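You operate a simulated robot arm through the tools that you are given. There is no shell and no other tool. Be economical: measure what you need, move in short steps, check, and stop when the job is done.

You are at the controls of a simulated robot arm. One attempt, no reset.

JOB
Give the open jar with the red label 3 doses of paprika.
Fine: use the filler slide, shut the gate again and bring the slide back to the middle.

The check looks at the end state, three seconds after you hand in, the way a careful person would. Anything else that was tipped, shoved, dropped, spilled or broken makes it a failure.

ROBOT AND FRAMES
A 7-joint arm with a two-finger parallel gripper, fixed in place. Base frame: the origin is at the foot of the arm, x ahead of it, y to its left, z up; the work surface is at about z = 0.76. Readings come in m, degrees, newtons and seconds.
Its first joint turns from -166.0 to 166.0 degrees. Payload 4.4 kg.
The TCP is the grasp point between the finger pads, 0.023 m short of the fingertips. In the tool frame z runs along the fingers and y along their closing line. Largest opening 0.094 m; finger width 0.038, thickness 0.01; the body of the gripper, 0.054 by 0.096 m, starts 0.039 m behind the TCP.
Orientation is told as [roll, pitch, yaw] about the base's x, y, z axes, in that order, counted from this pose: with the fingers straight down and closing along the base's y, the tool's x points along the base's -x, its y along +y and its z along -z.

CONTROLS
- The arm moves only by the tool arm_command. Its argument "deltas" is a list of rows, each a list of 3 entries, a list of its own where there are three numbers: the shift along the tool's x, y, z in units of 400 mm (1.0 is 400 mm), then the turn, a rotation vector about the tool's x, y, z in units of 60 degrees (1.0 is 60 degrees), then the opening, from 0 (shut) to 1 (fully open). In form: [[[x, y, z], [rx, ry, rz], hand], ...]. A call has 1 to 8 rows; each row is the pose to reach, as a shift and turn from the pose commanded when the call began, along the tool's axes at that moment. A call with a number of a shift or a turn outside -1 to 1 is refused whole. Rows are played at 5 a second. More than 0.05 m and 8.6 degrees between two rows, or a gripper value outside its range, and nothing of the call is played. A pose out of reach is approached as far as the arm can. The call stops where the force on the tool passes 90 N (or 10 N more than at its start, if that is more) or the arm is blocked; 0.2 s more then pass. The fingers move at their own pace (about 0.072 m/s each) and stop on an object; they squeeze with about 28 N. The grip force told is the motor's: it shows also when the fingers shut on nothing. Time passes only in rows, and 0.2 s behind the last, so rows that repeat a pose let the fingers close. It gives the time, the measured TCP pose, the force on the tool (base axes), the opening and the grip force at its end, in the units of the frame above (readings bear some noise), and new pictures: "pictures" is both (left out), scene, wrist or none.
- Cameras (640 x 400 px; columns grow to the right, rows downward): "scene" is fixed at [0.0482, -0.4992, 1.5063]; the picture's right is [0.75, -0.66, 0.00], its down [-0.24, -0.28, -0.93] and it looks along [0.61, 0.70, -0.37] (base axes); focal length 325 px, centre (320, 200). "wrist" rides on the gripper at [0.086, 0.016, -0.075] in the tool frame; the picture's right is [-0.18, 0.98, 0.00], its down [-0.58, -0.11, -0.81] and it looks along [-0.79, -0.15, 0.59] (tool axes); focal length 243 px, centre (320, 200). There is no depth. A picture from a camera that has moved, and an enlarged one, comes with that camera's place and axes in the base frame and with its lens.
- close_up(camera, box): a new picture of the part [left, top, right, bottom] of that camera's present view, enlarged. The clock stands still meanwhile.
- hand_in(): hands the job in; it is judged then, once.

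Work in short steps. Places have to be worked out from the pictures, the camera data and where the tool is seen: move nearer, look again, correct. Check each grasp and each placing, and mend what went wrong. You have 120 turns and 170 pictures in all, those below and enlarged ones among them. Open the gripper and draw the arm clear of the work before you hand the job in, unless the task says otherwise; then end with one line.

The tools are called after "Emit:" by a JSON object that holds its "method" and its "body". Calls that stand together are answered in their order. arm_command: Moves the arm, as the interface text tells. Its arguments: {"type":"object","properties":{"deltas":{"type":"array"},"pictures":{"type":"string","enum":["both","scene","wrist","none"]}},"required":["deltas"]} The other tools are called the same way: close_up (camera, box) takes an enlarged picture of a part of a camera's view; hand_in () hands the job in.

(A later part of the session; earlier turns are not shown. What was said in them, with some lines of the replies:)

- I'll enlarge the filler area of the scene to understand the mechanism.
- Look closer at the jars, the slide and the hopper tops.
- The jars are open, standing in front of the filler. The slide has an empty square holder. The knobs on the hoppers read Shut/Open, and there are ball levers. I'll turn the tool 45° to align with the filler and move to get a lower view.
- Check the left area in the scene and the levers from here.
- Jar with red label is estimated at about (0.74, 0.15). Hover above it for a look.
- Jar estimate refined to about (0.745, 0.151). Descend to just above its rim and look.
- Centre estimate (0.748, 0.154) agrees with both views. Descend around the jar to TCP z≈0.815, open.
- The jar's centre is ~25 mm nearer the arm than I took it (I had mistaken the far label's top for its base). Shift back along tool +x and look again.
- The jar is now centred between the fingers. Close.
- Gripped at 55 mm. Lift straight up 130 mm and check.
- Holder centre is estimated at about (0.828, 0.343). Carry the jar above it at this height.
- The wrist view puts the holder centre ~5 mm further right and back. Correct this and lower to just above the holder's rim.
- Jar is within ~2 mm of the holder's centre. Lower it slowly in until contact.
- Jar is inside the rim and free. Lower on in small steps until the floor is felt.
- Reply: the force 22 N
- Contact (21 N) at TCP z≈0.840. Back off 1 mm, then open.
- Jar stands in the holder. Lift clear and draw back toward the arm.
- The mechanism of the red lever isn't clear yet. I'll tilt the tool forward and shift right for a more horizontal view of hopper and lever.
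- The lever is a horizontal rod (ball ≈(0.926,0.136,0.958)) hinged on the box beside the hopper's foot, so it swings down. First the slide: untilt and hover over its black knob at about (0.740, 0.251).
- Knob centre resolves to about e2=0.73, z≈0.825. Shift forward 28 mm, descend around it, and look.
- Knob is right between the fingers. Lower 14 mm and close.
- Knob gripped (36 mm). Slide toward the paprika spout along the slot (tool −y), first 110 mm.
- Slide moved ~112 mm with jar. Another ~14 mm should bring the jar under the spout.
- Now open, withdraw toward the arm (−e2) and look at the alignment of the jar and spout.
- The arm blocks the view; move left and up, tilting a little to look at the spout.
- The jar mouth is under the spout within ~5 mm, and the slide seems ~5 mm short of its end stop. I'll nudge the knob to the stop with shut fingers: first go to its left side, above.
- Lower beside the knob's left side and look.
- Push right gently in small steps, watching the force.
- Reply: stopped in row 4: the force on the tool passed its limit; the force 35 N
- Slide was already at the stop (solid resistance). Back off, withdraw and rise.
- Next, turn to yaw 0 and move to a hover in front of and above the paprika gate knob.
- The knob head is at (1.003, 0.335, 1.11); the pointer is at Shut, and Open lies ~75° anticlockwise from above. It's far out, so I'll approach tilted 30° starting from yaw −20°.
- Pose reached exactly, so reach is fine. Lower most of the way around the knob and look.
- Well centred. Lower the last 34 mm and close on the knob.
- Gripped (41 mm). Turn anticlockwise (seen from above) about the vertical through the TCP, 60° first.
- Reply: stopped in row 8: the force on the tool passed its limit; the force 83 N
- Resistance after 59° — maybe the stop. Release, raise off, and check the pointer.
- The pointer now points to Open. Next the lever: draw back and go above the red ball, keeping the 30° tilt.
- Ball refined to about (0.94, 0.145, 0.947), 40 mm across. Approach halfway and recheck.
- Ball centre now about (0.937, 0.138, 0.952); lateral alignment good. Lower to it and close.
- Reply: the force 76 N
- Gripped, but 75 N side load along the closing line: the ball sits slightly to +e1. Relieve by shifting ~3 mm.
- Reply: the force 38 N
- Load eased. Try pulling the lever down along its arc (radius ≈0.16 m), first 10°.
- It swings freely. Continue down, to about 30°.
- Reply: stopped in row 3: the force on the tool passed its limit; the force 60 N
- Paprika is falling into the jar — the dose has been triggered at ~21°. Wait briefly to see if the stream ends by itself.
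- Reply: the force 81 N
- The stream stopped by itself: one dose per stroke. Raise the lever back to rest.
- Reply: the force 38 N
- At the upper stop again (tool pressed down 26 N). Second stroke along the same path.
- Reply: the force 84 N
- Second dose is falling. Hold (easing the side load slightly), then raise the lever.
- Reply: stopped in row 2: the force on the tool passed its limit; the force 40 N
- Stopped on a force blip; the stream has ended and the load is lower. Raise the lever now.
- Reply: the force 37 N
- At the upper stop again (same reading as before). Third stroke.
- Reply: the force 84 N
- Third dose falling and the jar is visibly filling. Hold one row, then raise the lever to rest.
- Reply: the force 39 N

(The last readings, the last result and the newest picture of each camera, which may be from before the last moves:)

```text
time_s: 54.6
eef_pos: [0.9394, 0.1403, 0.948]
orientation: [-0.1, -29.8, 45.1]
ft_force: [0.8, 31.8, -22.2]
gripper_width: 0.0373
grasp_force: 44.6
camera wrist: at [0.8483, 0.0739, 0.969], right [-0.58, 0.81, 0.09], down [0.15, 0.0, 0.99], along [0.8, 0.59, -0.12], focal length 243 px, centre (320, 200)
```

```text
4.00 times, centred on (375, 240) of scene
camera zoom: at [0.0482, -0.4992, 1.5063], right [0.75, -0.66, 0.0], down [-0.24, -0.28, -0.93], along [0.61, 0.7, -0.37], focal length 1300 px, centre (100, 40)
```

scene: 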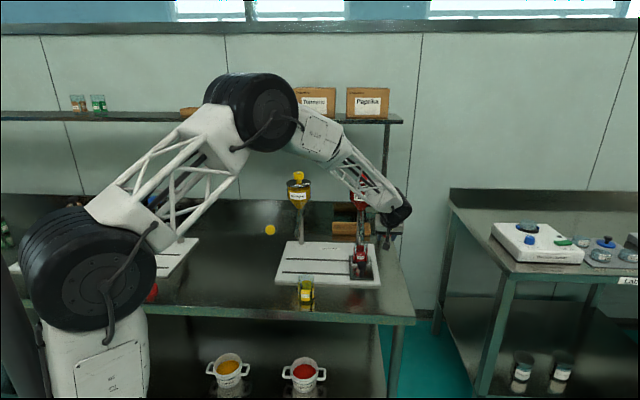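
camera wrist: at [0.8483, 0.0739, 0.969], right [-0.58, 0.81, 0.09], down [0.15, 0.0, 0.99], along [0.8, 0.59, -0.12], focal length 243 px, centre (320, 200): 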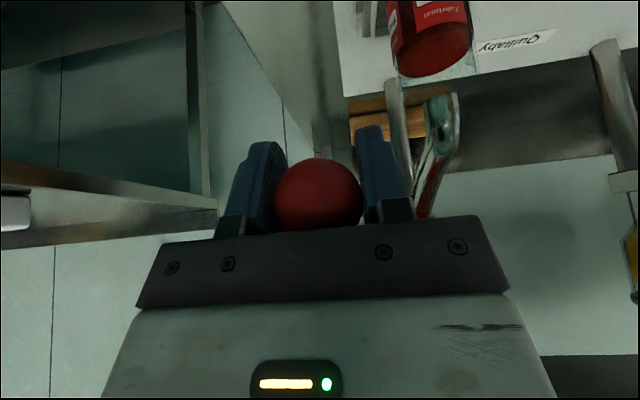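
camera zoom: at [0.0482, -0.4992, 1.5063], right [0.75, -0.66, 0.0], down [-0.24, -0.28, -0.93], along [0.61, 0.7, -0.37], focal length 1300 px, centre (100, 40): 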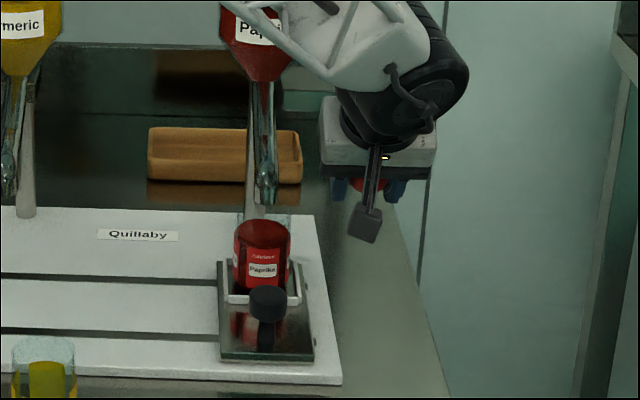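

Three doses are in and the lever is at rest. Open, and lift away from the ball straight up.

Emit:
{"method": "arm_command", "body": {"deltas": [[[0, 0, 0], [0, 0, 0], 0.4], [[0, 0, 0], [0, 0, 0], 1], [[0, 0, 0], [0, 0, 0], 1], [[-0.04, 0, -0.07], [0, 0, 0], 1], [[-0.08, 0, -0.14], [0, 0, 0], 1], [[-0.11, 0, -0.225], [0, 0, 0], 1], [[-0.14, 0, -0.31], [0, 0, 0], 1], [[-0.17, 0, -0.395], [0, 0, 0], 1]]}}

Emit:
{"method": "close_up", "body": {"camera": "scene", "box": [330, 160, 420, 290]}}

```text
time_s: 56.4
eef_pos: [0.9257, 0.129, 1.1188]
orientation: [0.1, -29.9, 45.1]
ft_force: [0.7, 0.7, -2.1]
gripper_width: 0.0941
grasp_force: 0.1
camera wrist: at [0.8341, 0.0615, 1.1405], right [-0.58, 0.81, 0.09], down [0.15, -0.01, 0.99], along [0.8, 0.59, -0.12], focal length 243 px, centre (320, 200)
```

scene: 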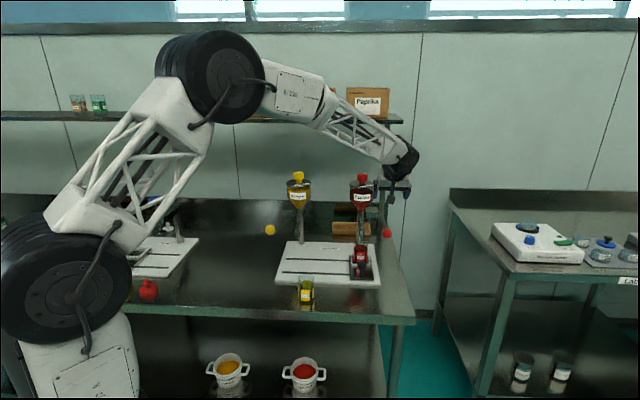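
wrist: 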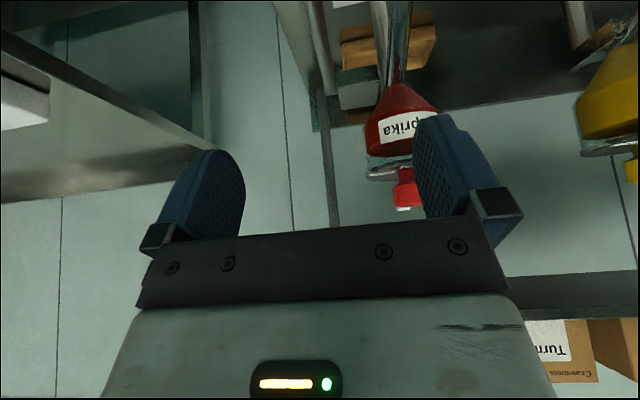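

```text
3.08 times, centred on (375, 225) of scene
camera zoom: at [0.0482, -0.4992, 1.5063], right [0.75, -0.66, 0.0], down [-0.24, -0.28, -0.93], along [0.61, 0.7, -0.37], focal length 1000 px, centre (151, 123)
```

zoom: 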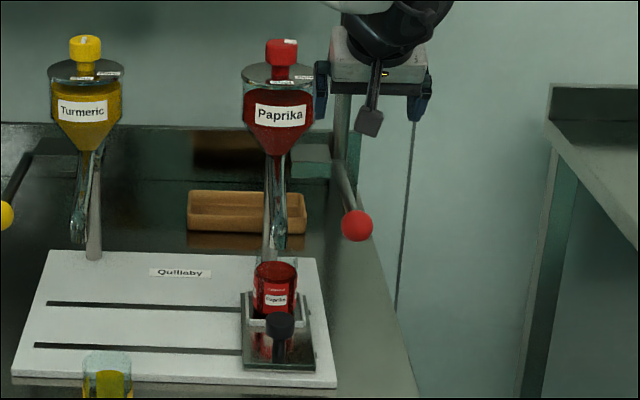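

Lever back at rest, jar filled. Go back above the gate knob, yaw ≈40°, 30° tilt.

Emit:
{"method": "arm_command", "body": {"deltas": [[[-0.04, 0, -0.07], [0, 0, 0], 1], [[-0.08, 0, -0.14], [0, 0, 0], 1], [[-0.121, 0, -0.21], [0, 0, 0], 1], [[-0.208, 0.042, -0.16], [0.009, 0, 0.016], 1], [[-0.295, 0.085, -0.11], [0.018, 0, 0.032], 1], [[-0.382, 0.127, -0.059], [0.028, 0, 0.048], 1], [[-0.469, 0.17, -0.009], [0.037, 0, 0.064], 1], [[-0.556, 0.212, 0.041], [0.046, 0, 0.08], 1]], "pictures": "none"}}

Emit:
{"method": "arm_command", "body": {"deltas": [[[0.0375, 0, 0.065], [0, 0, 0], 1], [[0.075, 0, 0.13], [0, 0, 0], 1], [[0.075, 0, 0.13], [0, 0, 0], 1]], "pictures": "wrist"}}

Emit:
{"method": "close_up", "body": {"camera": "scene", "box": [330, 150, 390, 205]}}

```text
time_s: 58.2
eef_pos: [1.0068, 0.3308, 1.2217]
orientation: [-0.1, -29.9, 39.6]
ft_force: [0.4, 0.3, 1.4]
gripper_width: 0.094
grasp_force: 0.0
```

```text
time_s: 59.0
eef_pos: [1.0092, 0.3283, 1.1597]
orientation: [0.0, -29.9, 39.5]
ft_force: [-0.3, 0.2, 0.5]
gripper_width: 0.094
grasp_force: 0.1
camera wrist: at [0.9116, 0.2708, 1.1801], right [-0.5, 0.86, 0.09], down [0.15, -0.02, 0.99], along [0.85, 0.51, -0.12], focal length 243 px, centre (320, 200)
```

wrist: 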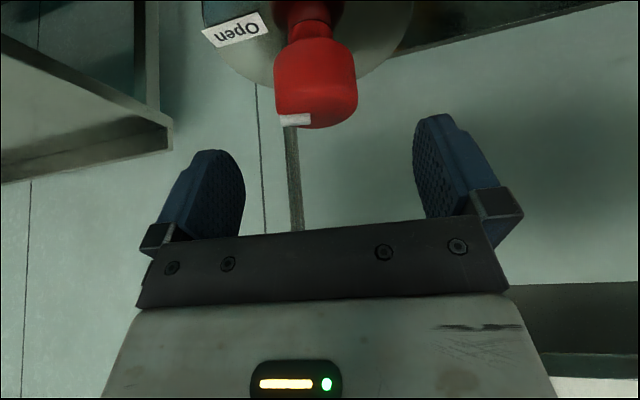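

```text
7.27 times, centred on (360, 178) of scene
camera zoom: at [0.0482, -0.4992, 1.5063], right [0.75, -0.66, 0.0], down [-0.24, -0.28, -0.93], along [0.61, 0.7, -0.37], focal length 2363 px, centre (29, 364)
```

zoom: 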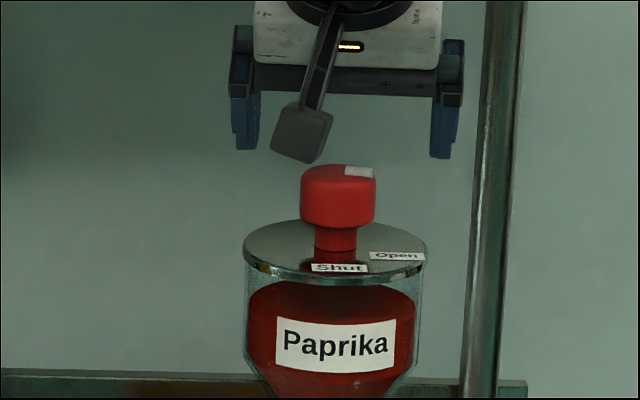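

Nearly centred. Lower around the knob and close.

Emit:
{"method": "arm_command", "body": {"deltas": [[[0.028, 0.004, 0.048], [0, 0, 0], 1], [[0.055, 0.004, 0.095], [0, 0, 0], 1], [[0.055, 0.004, 0.095], [0, 0, 0], 0.5], [[0.055, 0.004, 0.095], [0, 0, 0], 0.2], [[0.055, 0.004, 0.095], [0, 0, 0], 0], [[0.055, 0.004, 0.095], [0, 0, 0], 0]], "pictures": "wrist"}}

```text
time_s: 60.4
eef_pos: [1.0057, 0.329, 1.1159]
orientation: [-0.1, -29.9, 39.6]
ft_force: [7.1, -7.2, -3.8]
gripper_width: 0.0411
grasp_force: 44.9
camera wrist: at [0.9088, 0.2707, 1.1362], right [-0.5, 0.86, 0.09], down [0.15, -0.02, 0.99], along [0.85, 0.51, -0.12], focal length 243 px, centre (320, 200)
```

wrist: 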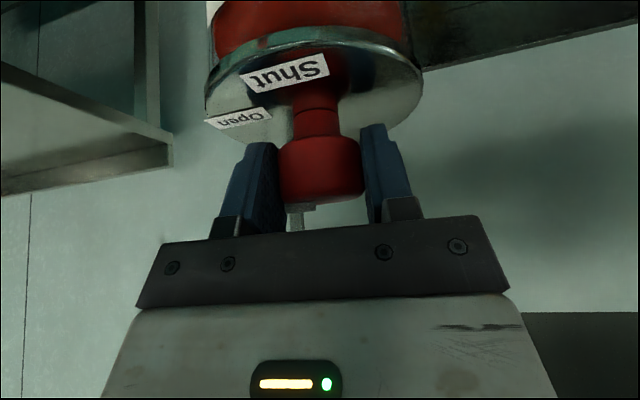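

Gripped. Turn back clockwise 60° to Shut, blending toward the earlier unloaded centre.

Emit:
{"method": "arm_command", "body": {"deltas": [[[-0.001, 0.002, 0], [0.0625, 0, 0.108], 0], [[-0.001, 0.0035, 0.001], [0.125, 0, 0.2165], 0], [[-0.002, 0.005, 0.001], [0.1875, 0, 0.3248], 0], [[-0.0025, 0.007, 0.0015], [0.25, 0, 0.433], 0], [[-0.003, 0.009, 0.002], [0.3125, 0, 0.541], 0], [[-0.004, 0.0105, 0.002], [0.375, 0, 0.6495], 0], [[-0.0045, 0.012, 0.003], [0.4375, 0, 0.7578], 0], [[-0.005, 0.014, 0.003], [0.5, 0, 0.866], 0]], "pictures": "wrist"}}

```text
time_s: 62.2
eef_pos: [1.0067, 0.3333, 1.1165]
orientation: [-0.1, -30.0, -20.5]
ft_force: [17.9, -31.9, 10.6]
gripper_width: 0.0408
grasp_force: 44.2
camera wrist: at [0.9063, 0.39, 1.136], right [0.49, 0.86, 0.09], down [0.06, -0.14, 0.99], along [0.87, -0.48, -0.12], focal length 243 px, centre (320, 200)
```

wrist: 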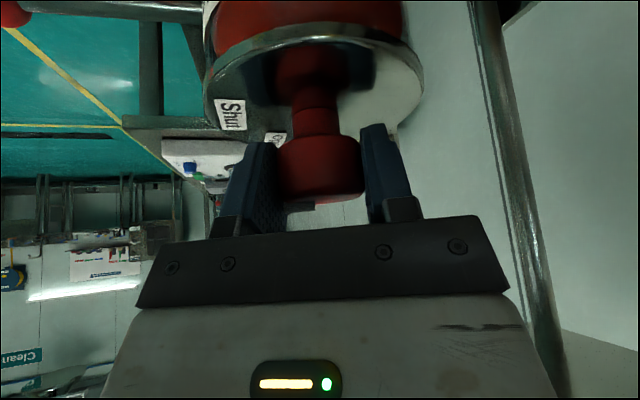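

Turn a few degrees more to be sure of reaching the stop.

Emit:
{"method": "arm_command", "body": {"deltas": [[[0, 0, 0], [0.017, 0, 0.029], 0], [[0, 0, 0], [0.033, 0, 0.058], 0]], "pictures": "none"}}

Emit:
{"method": "arm_command", "body": {"deltas": [[[0, 0, 0], [0, 0, 0], 0.4], [[0, 0, 0], [0, 0, 0], 1], [[0, 0, 0], [0, 0, 0], 1], [[-0.04, 0, -0.07], [0, 0, 0], 1], [[-0.08, 0, -0.14], [0, 0, 0], 1], [[-0.12, 0, -0.208], [0, 0, 0], 1]], "pictures": "none"}}

Emit:
{"method": "close_up", "body": {"camera": "scene", "box": [330, 150, 390, 205]}}

```text
time_s: 62.8
eef_pos: [1.006, 0.3341, 1.1159]
orientation: [0.0, -30.0, -24.5]
ft_force: [6.7, -47.7, 18.8]
gripper_width: 0.0415
grasp_force: 44.9
```

```text
time_s: 64.2
eef_pos: [1.0069, 0.3373, 1.2089]
orientation: [-0.1, -29.8, -24.4]
ft_force: [-0.2, 0.4, -0.7]
gripper_width: 0.0941
grasp_force: 0.1
```

```text
7.27 times, centred on (360, 178) of scene
camera zoom: at [0.0482, -0.4992, 1.5063], right [0.75, -0.66, 0.0], down [-0.24, -0.28, -0.93], along [0.61, 0.7, -0.37], focal length 2363 px, centre (29, 364)
```

zoom: 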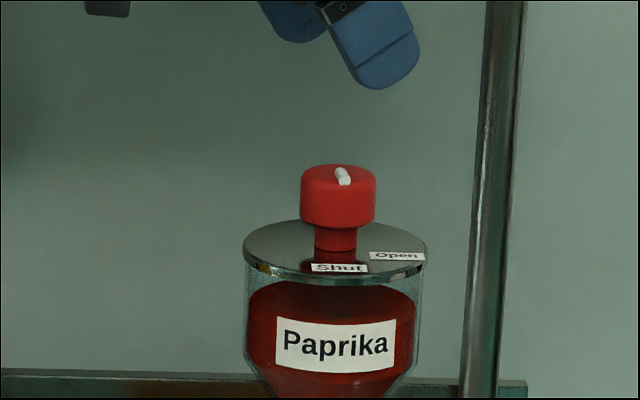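

Pointer is back at Shut as in the beginning. Now withdraw and turn back toward yaw 45° for the slide.

Emit:
{"method": "arm_command", "body": {"deltas": [[[0.027, -0.0885, -0.0155], [-0.0625, 0, -0.108], 1], [[0.0535, -0.177, -0.031], [-0.125, 0, -0.2165], 1], [[0.08, -0.2655, -0.0465], [-0.1875, 0, -0.3248], 1], [[0.107, -0.354, -0.062], [-0.25, 0, -0.433], 1], [[0.134, -0.4425, -0.0775], [-0.3125, 0, -0.541], 1], [[0.16, -0.531, -0.093], [-0.375, 0, -0.6495], 1], [[0.187, -0.6195, -0.1085], [-0.4375, 0, -0.7578], 1], [[0.214, -0.708, -0.124], [-0.5, 0, -0.866], 1]], "pictures": "none"}}

```text
time_s: 66.0
eef_pos: [0.7986, 0.1205, 1.2104]
orientation: [0.0, -30.0, 35.6]
ft_force: [-0.1, -0.5, 0.2]
gripper_width: 0.0939
grasp_force: 0.1
```

Untilt and descend toward the slide knob.

Emit:
{"method": "arm_command", "body": {"deltas": [[[0.006, 0.015, 0.089], [0, 0.1, 0], 0.8], [[0.0125, 0.03, 0.178], [0, 0.2, 0], 0.8], [[0.019, 0.045, 0.266], [0, 0.3, 0], 0.8], [[0.025, 0.06, 0.355], [0, 0.4, 0], 0.8], [[0.031, 0.075, 0.444], [0, 0.5, 0], 0.8]], "pictures": "none"}}

Emit:
{"method": "arm_command", "body": {"deltas": [[[0, 0, 0.04], [0, 0, -0.08], 0.8], [[0, 0, 0.08], [0, 0, -0.157], 0.8]], "pictures": "wrist"}}

Emit:
{"method": "close_up", "body": {"camera": "scene", "box": [330, 190, 420, 290]}}

```text
time_s: 67.2
eef_pos: [0.8451, 0.1888, 1.0479]
orientation: [0.0, 0.1, 35.6]
ft_force: [-0.6, 0.2, 0.8]
gripper_width: 0.0751
grasp_force: 0.1
```

```text
time_s: 67.8
eef_pos: [0.8442, 0.188, 1.0181]
orientation: [0.0, 0.1, 45.1]
ft_force: [0.6, 0.6, -0.5]
gripper_width: 0.0753
grasp_force: 0.2
camera wrist: at [0.7707, 0.1402, 1.092], right [-0.57, 0.82, 0.0], down [0.49, 0.33, 0.81], along [0.66, 0.46, -0.59], focal length 243 px, centre (320, 200)
```

wrist: 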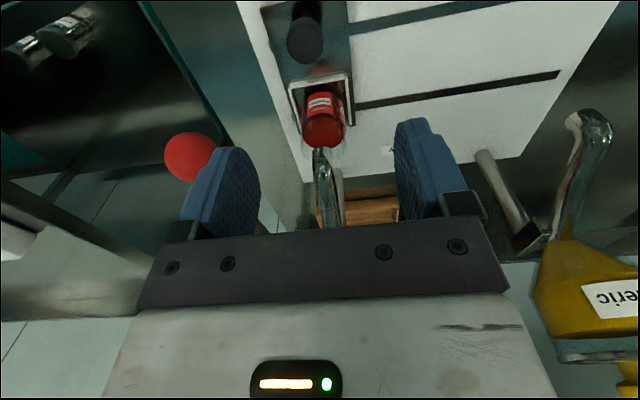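

```text
4.00 times, centred on (375, 240) of scene
camera zoom: at [0.0482, -0.4992, 1.5063], right [0.75, -0.66, 0.0], down [-0.24, -0.28, -0.93], along [0.61, 0.7, -0.37], focal length 1300 px, centre (100, 40)
```

zoom: 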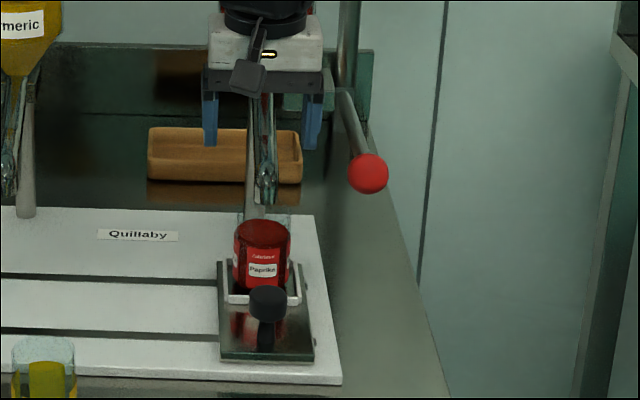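

Go straight down to the knob at its earlier release pose.

Emit:
{"method": "arm_command", "body": {"deltas": [[[-0.01, -0.025, 0.09], [0, 0, 0], 0.75], [[-0.01, -0.025, 0.19], [0, 0, 0], 0.75], [[-0.01, -0.025, 0.29], [0, 0, 0], 0.75], [[-0.01, -0.025, 0.38], [0, 0, 0], 0.75], [[-0.01, -0.025, 0.42], [0, 0, 0], 0.75]], "pictures": "wrist"}}

Emit:
{"method": "close_up", "body": {"camera": "scene", "box": [330, 190, 420, 290]}}

```text
time_s: 69.0
eef_pos: [0.8551, 0.1854, 0.8507]
orientation: [0.0, 0.0, 44.9]
ft_force: [-0.8, -0.2, 0.3]
gripper_width: 0.0704
grasp_force: 0.1
camera wrist: at [0.7816, 0.1368, 0.9247], right [-0.57, 0.82, 0.0], down [0.49, 0.33, 0.81], along [0.66, 0.46, -0.59], focal length 243 px, centre (320, 200)
```

wrist: 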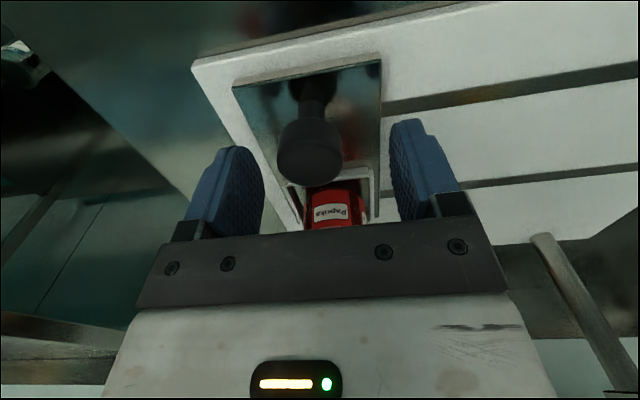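

```text
4.00 times, centred on (375, 240) of scene
camera zoom: at [0.0482, -0.4992, 1.5063], right [0.75, -0.66, 0.0], down [-0.24, -0.28, -0.93], along [0.61, 0.7, -0.37], focal length 1300 px, centre (100, 40)
```

zoom: 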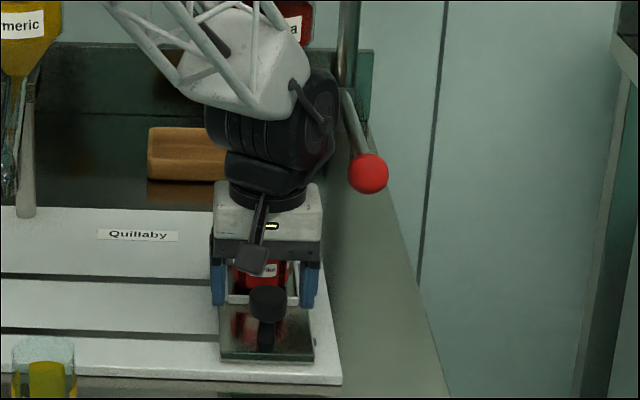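

Shift 4 mm right, lower 19 mm and close on the knob.

Emit:
{"method": "arm_command", "body": {"deltas": [[[-0.008, -0.01, 0.025], [0, 0, 0], 0.75], [[-0.008, -0.01, 0.047], [0, 0, 0], 0.75], [[-0.008, -0.01, 0.047], [0, 0, 0], 0.3], [[-0.008, -0.01, 0.047], [0, 0, 0], 0], [[-0.008, -0.01, 0.047], [0, 0, 0], 0], [[-0.008, -0.01, 0.047], [0, 0, 0], 0]], "pictures": "wrist"}}

```text
time_s: 70.4
eef_pos: [0.8583, 0.1831, 0.8327]
orientation: [0.0, 0.2, 45.1]
ft_force: [1.0, -2.9, 1.3]
gripper_width: 0.0356
grasp_force: 44.9
camera wrist: at [0.7863, 0.1351, 0.9068], right [-0.57, 0.82, 0.0], down [0.49, 0.33, 0.81], along [0.66, 0.46, -0.59], focal length 243 px, centre (320, 200)
```

wrist: 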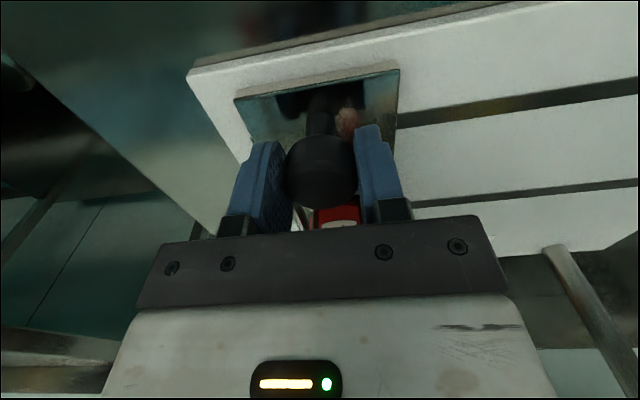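

Gripped. Slide back ~128 mm to the middle (TCP e1 from 0.477 to 0.349), gently.

Emit:
{"method": "arm_command", "body": {"deltas": [[[0, 0.02, 0], [0, 0, 0], 0], [[0, 0.06, 0], [0, 0, 0], 0], [[0, 0.11, 0], [0, 0, 0], 0], [[0, 0.16, 0], [0, 0, 0], 0], [[0, 0.21, 0], [0, 0, 0], 0], [[0, 0.26, 0], [0, 0, 0], 0], [[0, 0.3, 0], [0, 0, 0], 0], [[0, 0.321, 0], [0, 0, 0], 0]], "pictures": "none"}}

Emit:
{"method": "close_up", "body": {"camera": "scene", "box": [270, 190, 400, 300]}}

```text
time_s: 72.2
eef_pos: [0.7686, 0.2754, 0.8299]
orientation: [0.1, 0.2, 45.1]
ft_force: [10.5, 8.5, 5.6]
gripper_width: 0.0354
grasp_force: 44.7
```

```text
3.64 times, centred on (335, 245) of scene
camera zoom: at [0.0482, -0.4992, 1.5063], right [0.75, -0.66, 0.0], down [-0.24, -0.28, -0.93], along [0.61, 0.7, -0.37], focal length 1182 px, centre (266, 36)
```

zoom: 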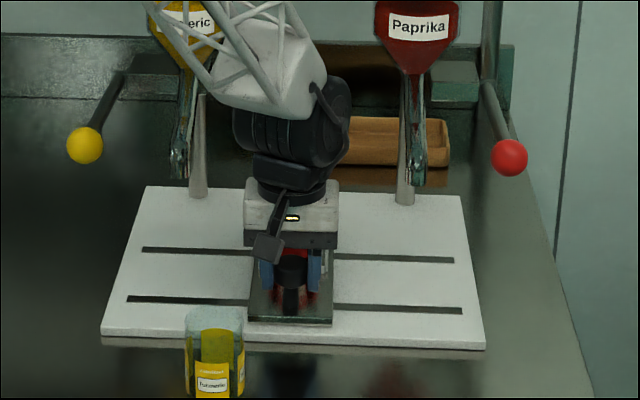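

Slide is about in the middle. Release and withdraw, then compare with the start picture.

Emit:
{"method": "arm_command", "body": {"deltas": [[[0, 0, 0], [0, 0, 0], 0.4], [[0, 0, 0], [0, 0, 0], 0.8], [[0, 0, -0.01], [0, 0, 0], 0.8], [[0.1, 0, -0.05], [0, 0, 0], 0.8], [[0.2, 0, -0.12], [0, 0, 0], 0.8], [[0.3, 0, -0.2], [0, 0, 0], 0.8], [[0.36, 0.08, -0.28], [0, 0, 0], 0.8], [[0.36, 0.17, -0.36], [0, 0, 0], 0.8]], "pictures": "none"}}

Emit:
{"method": "arm_command", "body": {"deltas": [[[0.05, 0.08, -0.08], [0, 0, 0], 1], [[0.1, 0.16, -0.15], [0, 0, 0], 1], [[0.15, 0.24, -0.22], [0, 0, 0], 1], [[0.2, 0.32, -0.28], [0, 0, 0], 1]], "pictures": "both"}}

Emit:
{"method": "close_up", "body": {"camera": "scene", "box": [285, 250, 385, 312]}}

Emit:
{"method": "close_up", "body": {"camera": "scene", "box": [250, 160, 410, 320]}}

```text
refused: row 6 steps farther than a row can; nothing moved
```

```text
time_s: 73.2
eef_pos: [0.6205, 0.3076, 0.9431]
orientation: [0.2, 0.0, 45.0]
ft_force: [-1.6, -0.1, -0.5]
gripper_width: 0.0941
grasp_force: 0.2
camera wrist: at [0.5464, 0.2595, 1.0178], right [-0.57, 0.82, 0.0], down [0.49, 0.33, 0.81], along [0.66, 0.46, -0.59], focal length 243 px, centre (320, 200)
```

scene: 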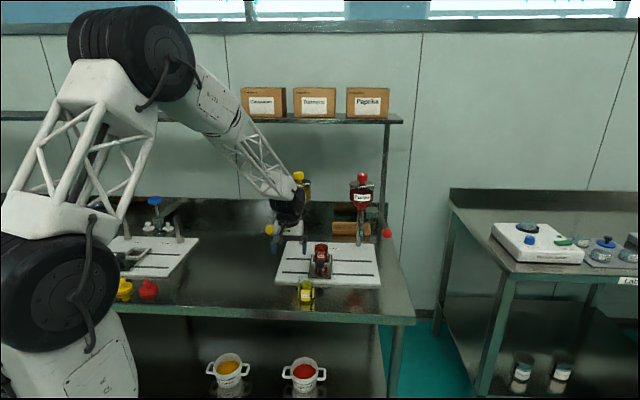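
wrist: 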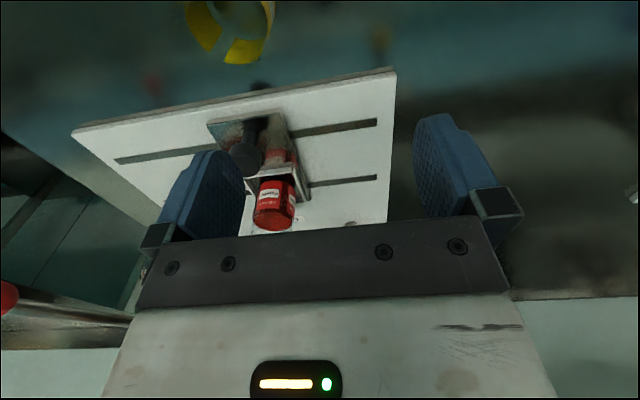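

```text
6.40 times, centred on (335, 281) of scene
camera zoom: at [0.0482, -0.4992, 1.5063], right [0.75, -0.66, 0.0], down [-0.24, -0.28, -0.93], along [0.61, 0.7, -0.37], focal length 2080 px, centre (224, -318)
```

zoom: 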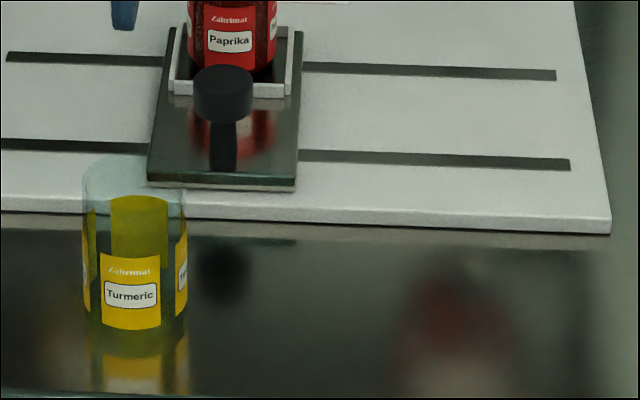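

```text
2.50 times, centred on (330, 240) of scene
camera zoom: at [0.0482, -0.4992, 1.5063], right [0.75, -0.66, 0.0], down [-0.24, -0.28, -0.93], along [0.61, 0.7, -0.37], focal length 812 px, centre (295, 100)
```

zoom: 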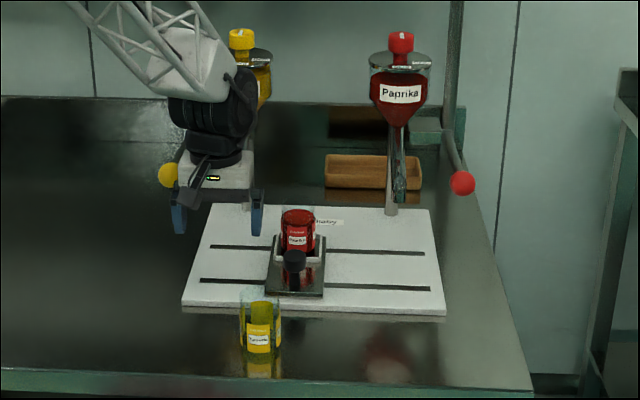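

The release call was refused, so the next one opened while moving and dragged the slide ~29 mm left; jar, turmeric jar and levers look undisturbed. I'll re-grip the knob (now at e1≈0.320) and correct.

Emit:
{"method": "arm_command", "body": {"deltas": [[[-0.05, -0.062, 0.007], [0, 0, 0], 1], [[-0.1, -0.124, 0.015], [0, 0, 0], 1], [[-0.15, -0.186, 0.022], [0, 0, 0], 1], [[-0.2025, -0.2475, 0.03], [0, 0, 0], 1]], "pictures": "none"}}

Emit:
{"method": "arm_command", "body": {"deltas": [[[0, 0, 0.08], [0, 0, 0], 1], [[0, 0, 0.16], [0, 0, 0], 1], [[0, 0, 0.2], [0, 0, 0], 1]], "pictures": "wrist"}}

```text
time_s: 74.2
eef_pos: [0.7492, 0.2976, 0.9301]
orientation: [0.0, 0.0, 45.1]
ft_force: [-0.8, 0.4, -0.3]
gripper_width: 0.094
grasp_force: 0.0
```

```text
time_s: 75.0
eef_pos: [0.7463, 0.2958, 0.8503]
orientation: [0.1, 0.0, 45.0]
ft_force: [0.4, -0.2, -0.4]
gripper_width: 0.0939
grasp_force: 0.1
camera wrist: at [0.673, 0.2481, 0.9239], right [-0.57, 0.82, 0.0], down [0.49, 0.33, 0.81], along [0.66, 0.46, -0.59], focal length 243 px, centre (320, 200)
```

wrist: 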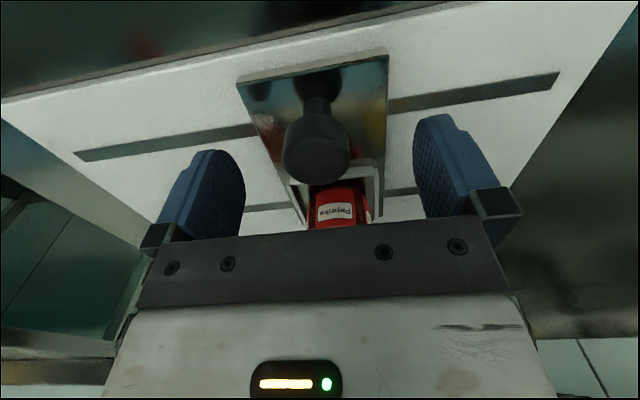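

Knob is between the fingers. Lower and close.

Emit:
{"method": "arm_command", "body": {"deltas": [[[-0.012, -0.003, 0.025], [0, 0, 0], 1], [[-0.012, -0.003, 0.047], [0, 0, 0], 1], [[-0.012, -0.003, 0.047], [0, 0, 0], 0.4], [[-0.012, -0.003, 0.047], [0, 0, 0], 0], [[-0.012, -0.003, 0.047], [0, 0, 0], 0], [[-0.012, -0.003, 0.047], [0, 0, 0], 0]], "pictures": "none"}}

Emit:
{"method": "close_up", "body": {"camera": "scene", "box": [285, 250, 385, 312]}}

```text
time_s: 76.4
eef_pos: [0.7517, 0.2978, 0.8325]
orientation: [0.1, 0.2, 45.0]
ft_force: [0.2, 1.5, -1.4]
gripper_width: 0.0353
grasp_force: 45.0
```

```text
6.40 times, centred on (335, 281) of scene
camera zoom: at [0.0482, -0.4992, 1.5063], right [0.75, -0.66, 0.0], down [-0.24, -0.28, -0.93], along [0.61, 0.7, -0.37], focal length 2080 px, centre (224, -318)
```

zoom: 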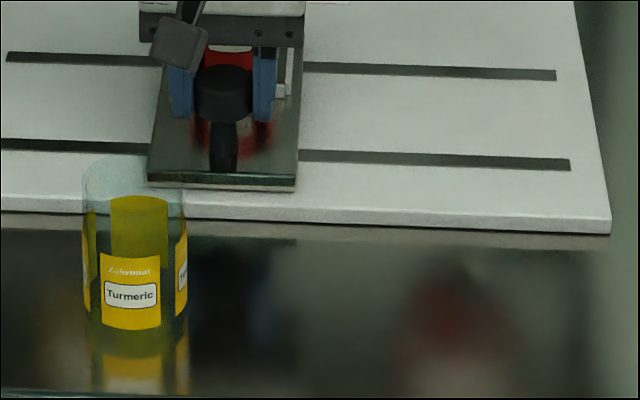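

Shift right 28.5 mm and compare in the same close-up (slide's front edge should span about 197–346).

Emit:
{"method": "arm_command", "body": {"deltas": [[[0, -0.02, 0], [0, 0, 0], 0], [[0, -0.045, 0], [0, 0, 0], 0], [[0, -0.065, 0], [0, 0, 0], 0], [[0, -0.0715, 0], [0, 0, 0], 0], [[0, -0.0715, 0], [0, 0, 0], 0]], "pictures": "none"}}

Emit:
{"method": "close_up", "body": {"camera": "scene", "box": [285, 250, 385, 312]}}

```text
time_s: 77.6
eef_pos: [0.7729, 0.2774, 0.8326]
orientation: [0.1, 0.1, 45.0]
ft_force: [-19.5, -17.5, -3.7]
gripper_width: 0.0355
grasp_force: 45.2
```

```text
6.40 times, centred on (335, 281) of scene
camera zoom: at [0.0482, -0.4992, 1.5063], right [0.75, -0.66, 0.0], down [-0.24, -0.28, -0.93], along [0.61, 0.7, -0.37], focal length 2080 px, centre (224, -318)
```

zoom: 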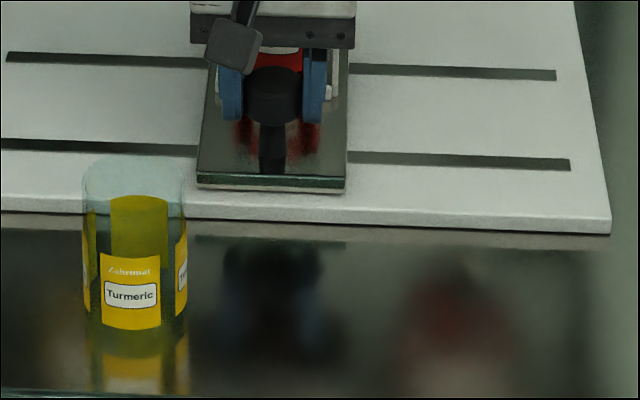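

It matches the start position. Open only, in place, and let it settle.

Emit:
{"method": "arm_command", "body": {"deltas": [[[0, 0, 0], [0, 0, 0], 0.3], [[0, 0, 0], [0, 0, 0], 0.6], [[0, 0, 0], [0, 0, 0], 0.8], [[0, 0, 0], [0, 0, 0], 0.8]], "pictures": "wrist"}}

```text
time_s: 78.6
eef_pos: [0.7738, 0.2768, 0.8333]
orientation: [0.0, 0.0, 45.0]
ft_force: [0.5, 0.5, 0.0]
gripper_width: 0.0754
grasp_force: 0.1
camera wrist: at [0.7001, 0.2296, 0.9074], right [-0.57, 0.82, 0.0], down [0.49, 0.33, 0.81], along [0.66, 0.46, -0.59], focal length 243 px, centre (320, 200)
```

wrist: 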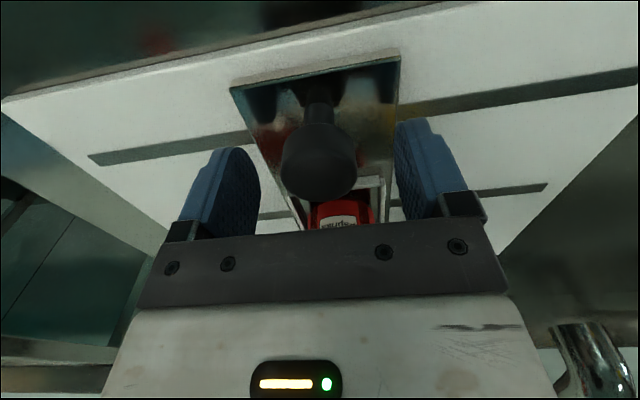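

Fingers are clear of the knob. Rise straight up, then back.

Emit:
{"method": "arm_command", "body": {"deltas": [[[0, 0, -0.05], [0, 0, 0], 0.8], [[0, 0, -0.13], [0, 0, 0], 0.8], [[0, 0, -0.23], [0, 0, 0], 0.8], [[0.05, 0, -0.32], [0, 0, 0], 0.8], [[0.13, 0, -0.4], [0, 0, 0], 0.8], [[0.22, 0, -0.47], [0, 0, 0], 0.8], [[0.31, 0, -0.54], [0, 0, 0], 0.8], [[0.4, 0, -0.61], [0, 0, 0], 0.8]], "pictures": "none"}}

```text
time_s: 80.4
eef_pos: [0.6573, 0.165, 1.0741]
orientation: [0.1, 0.1, 45.1]
ft_force: [0.2, 0.5, -0.3]
gripper_width: 0.0752
grasp_force: 0.0
```

Draw further back and up so that the scene view is clear, and check everything.

Emit:
{"method": "arm_command", "body": {"deltas": [[[0.05, 0.07, -0.07], [0, 0, 0], 1], [[0.1, 0.14, -0.14], [0, 0, 0], 1], [[0.15, 0.21, -0.21], [0, 0, 0], 1], [[0.2, 0.28, -0.28], [0, 0, 0], 1], [[0.25, 0.35, -0.35], [0, 0, 0], 1]], "pictures": "both"}}

Emit:
{"method": "close_up", "body": {"camera": "scene", "box": [250, 160, 410, 320]}}

Emit:
{"method": "close_up", "body": {"camera": "scene", "box": [285, 250, 385, 312]}}

Emit:
{"method": "close_up", "body": {"camera": "scene", "box": [280, 165, 400, 245]}}

```text
time_s: 81.6
eef_pos: [0.489, 0.1953, 1.2141]
orientation: [0.0, 0.1, 45.1]
ft_force: [-0.4, -0.2, -0.3]
gripper_width: 0.0941
grasp_force: 0.0
camera wrist: at [0.4146, 0.1465, 1.2883], right [-0.57, 0.82, 0.0], down [0.49, 0.34, 0.8], along [0.66, 0.46, -0.59], focal length 243 px, centre (320, 200)
```

scene: 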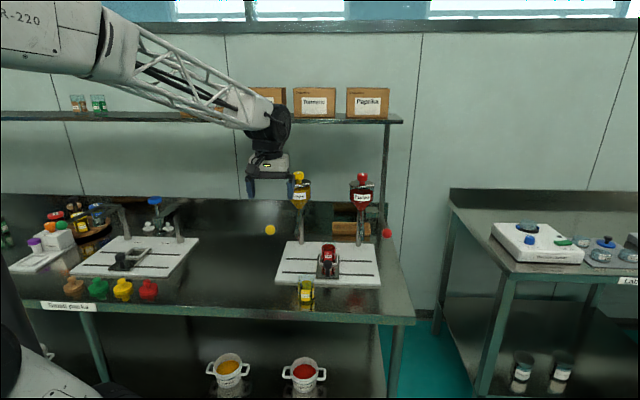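
wrist: 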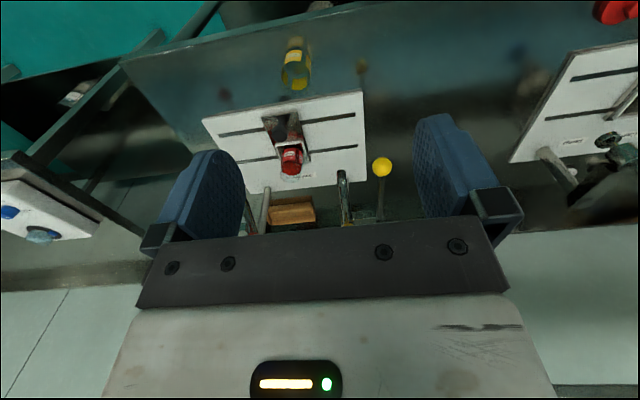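

```text
2.50 times, centred on (330, 240) of scene
camera zoom: at [0.0482, -0.4992, 1.5063], right [0.75, -0.66, 0.0], down [-0.24, -0.28, -0.93], along [0.61, 0.7, -0.37], focal length 812 px, centre (295, 100)
```

zoom: 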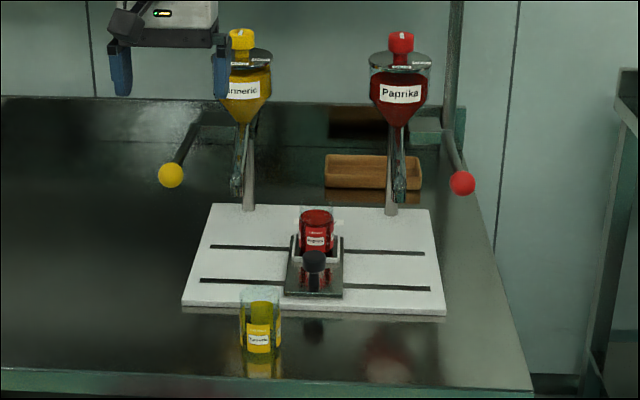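

```text
6.40 times, centred on (335, 281) of scene
camera zoom: at [0.0482, -0.4992, 1.5063], right [0.75, -0.66, 0.0], down [-0.24, -0.28, -0.93], along [0.61, 0.7, -0.37], focal length 2080 px, centre (224, -318)
```

zoom: 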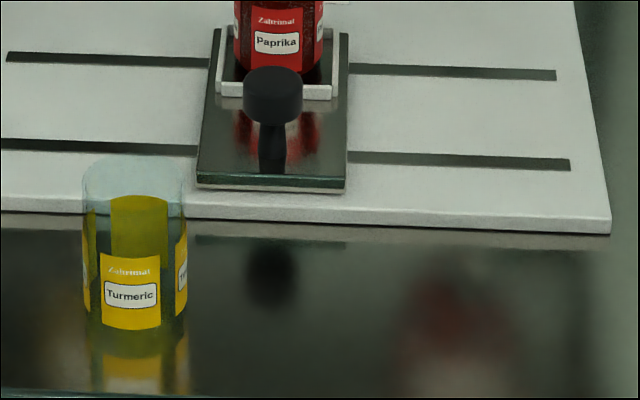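

```text
5.00 times, centred on (340, 205) of scene
camera zoom: at [0.0482, -0.4992, 1.5063], right [0.75, -0.66, 0.0], down [-0.24, -0.28, -0.93], along [0.61, 0.7, -0.37], focal length 1625 px, centre (220, 175)
```

zoom: 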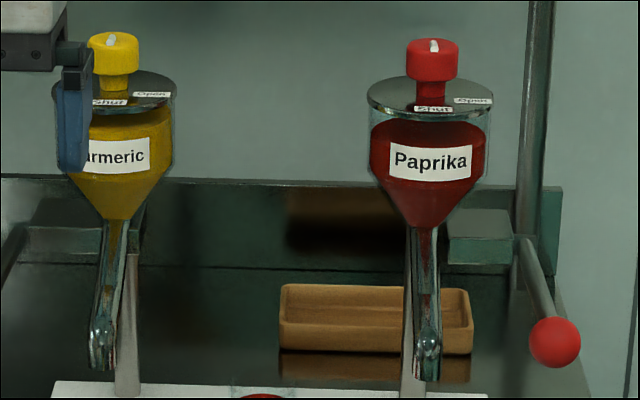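

Everything is as required: the slide is in the middle, the gate is shut, the lever is at rest, nothing is spilled, and the gripper is open and clear. Handing in.

Emit:
{"method": "hand_in", "body": {}}

```text
The job is handed in.
```

The open jar with the red label got 3 doses of paprika; the gate is shut and the slide is back in the middle, with the jar still standing in its holder.
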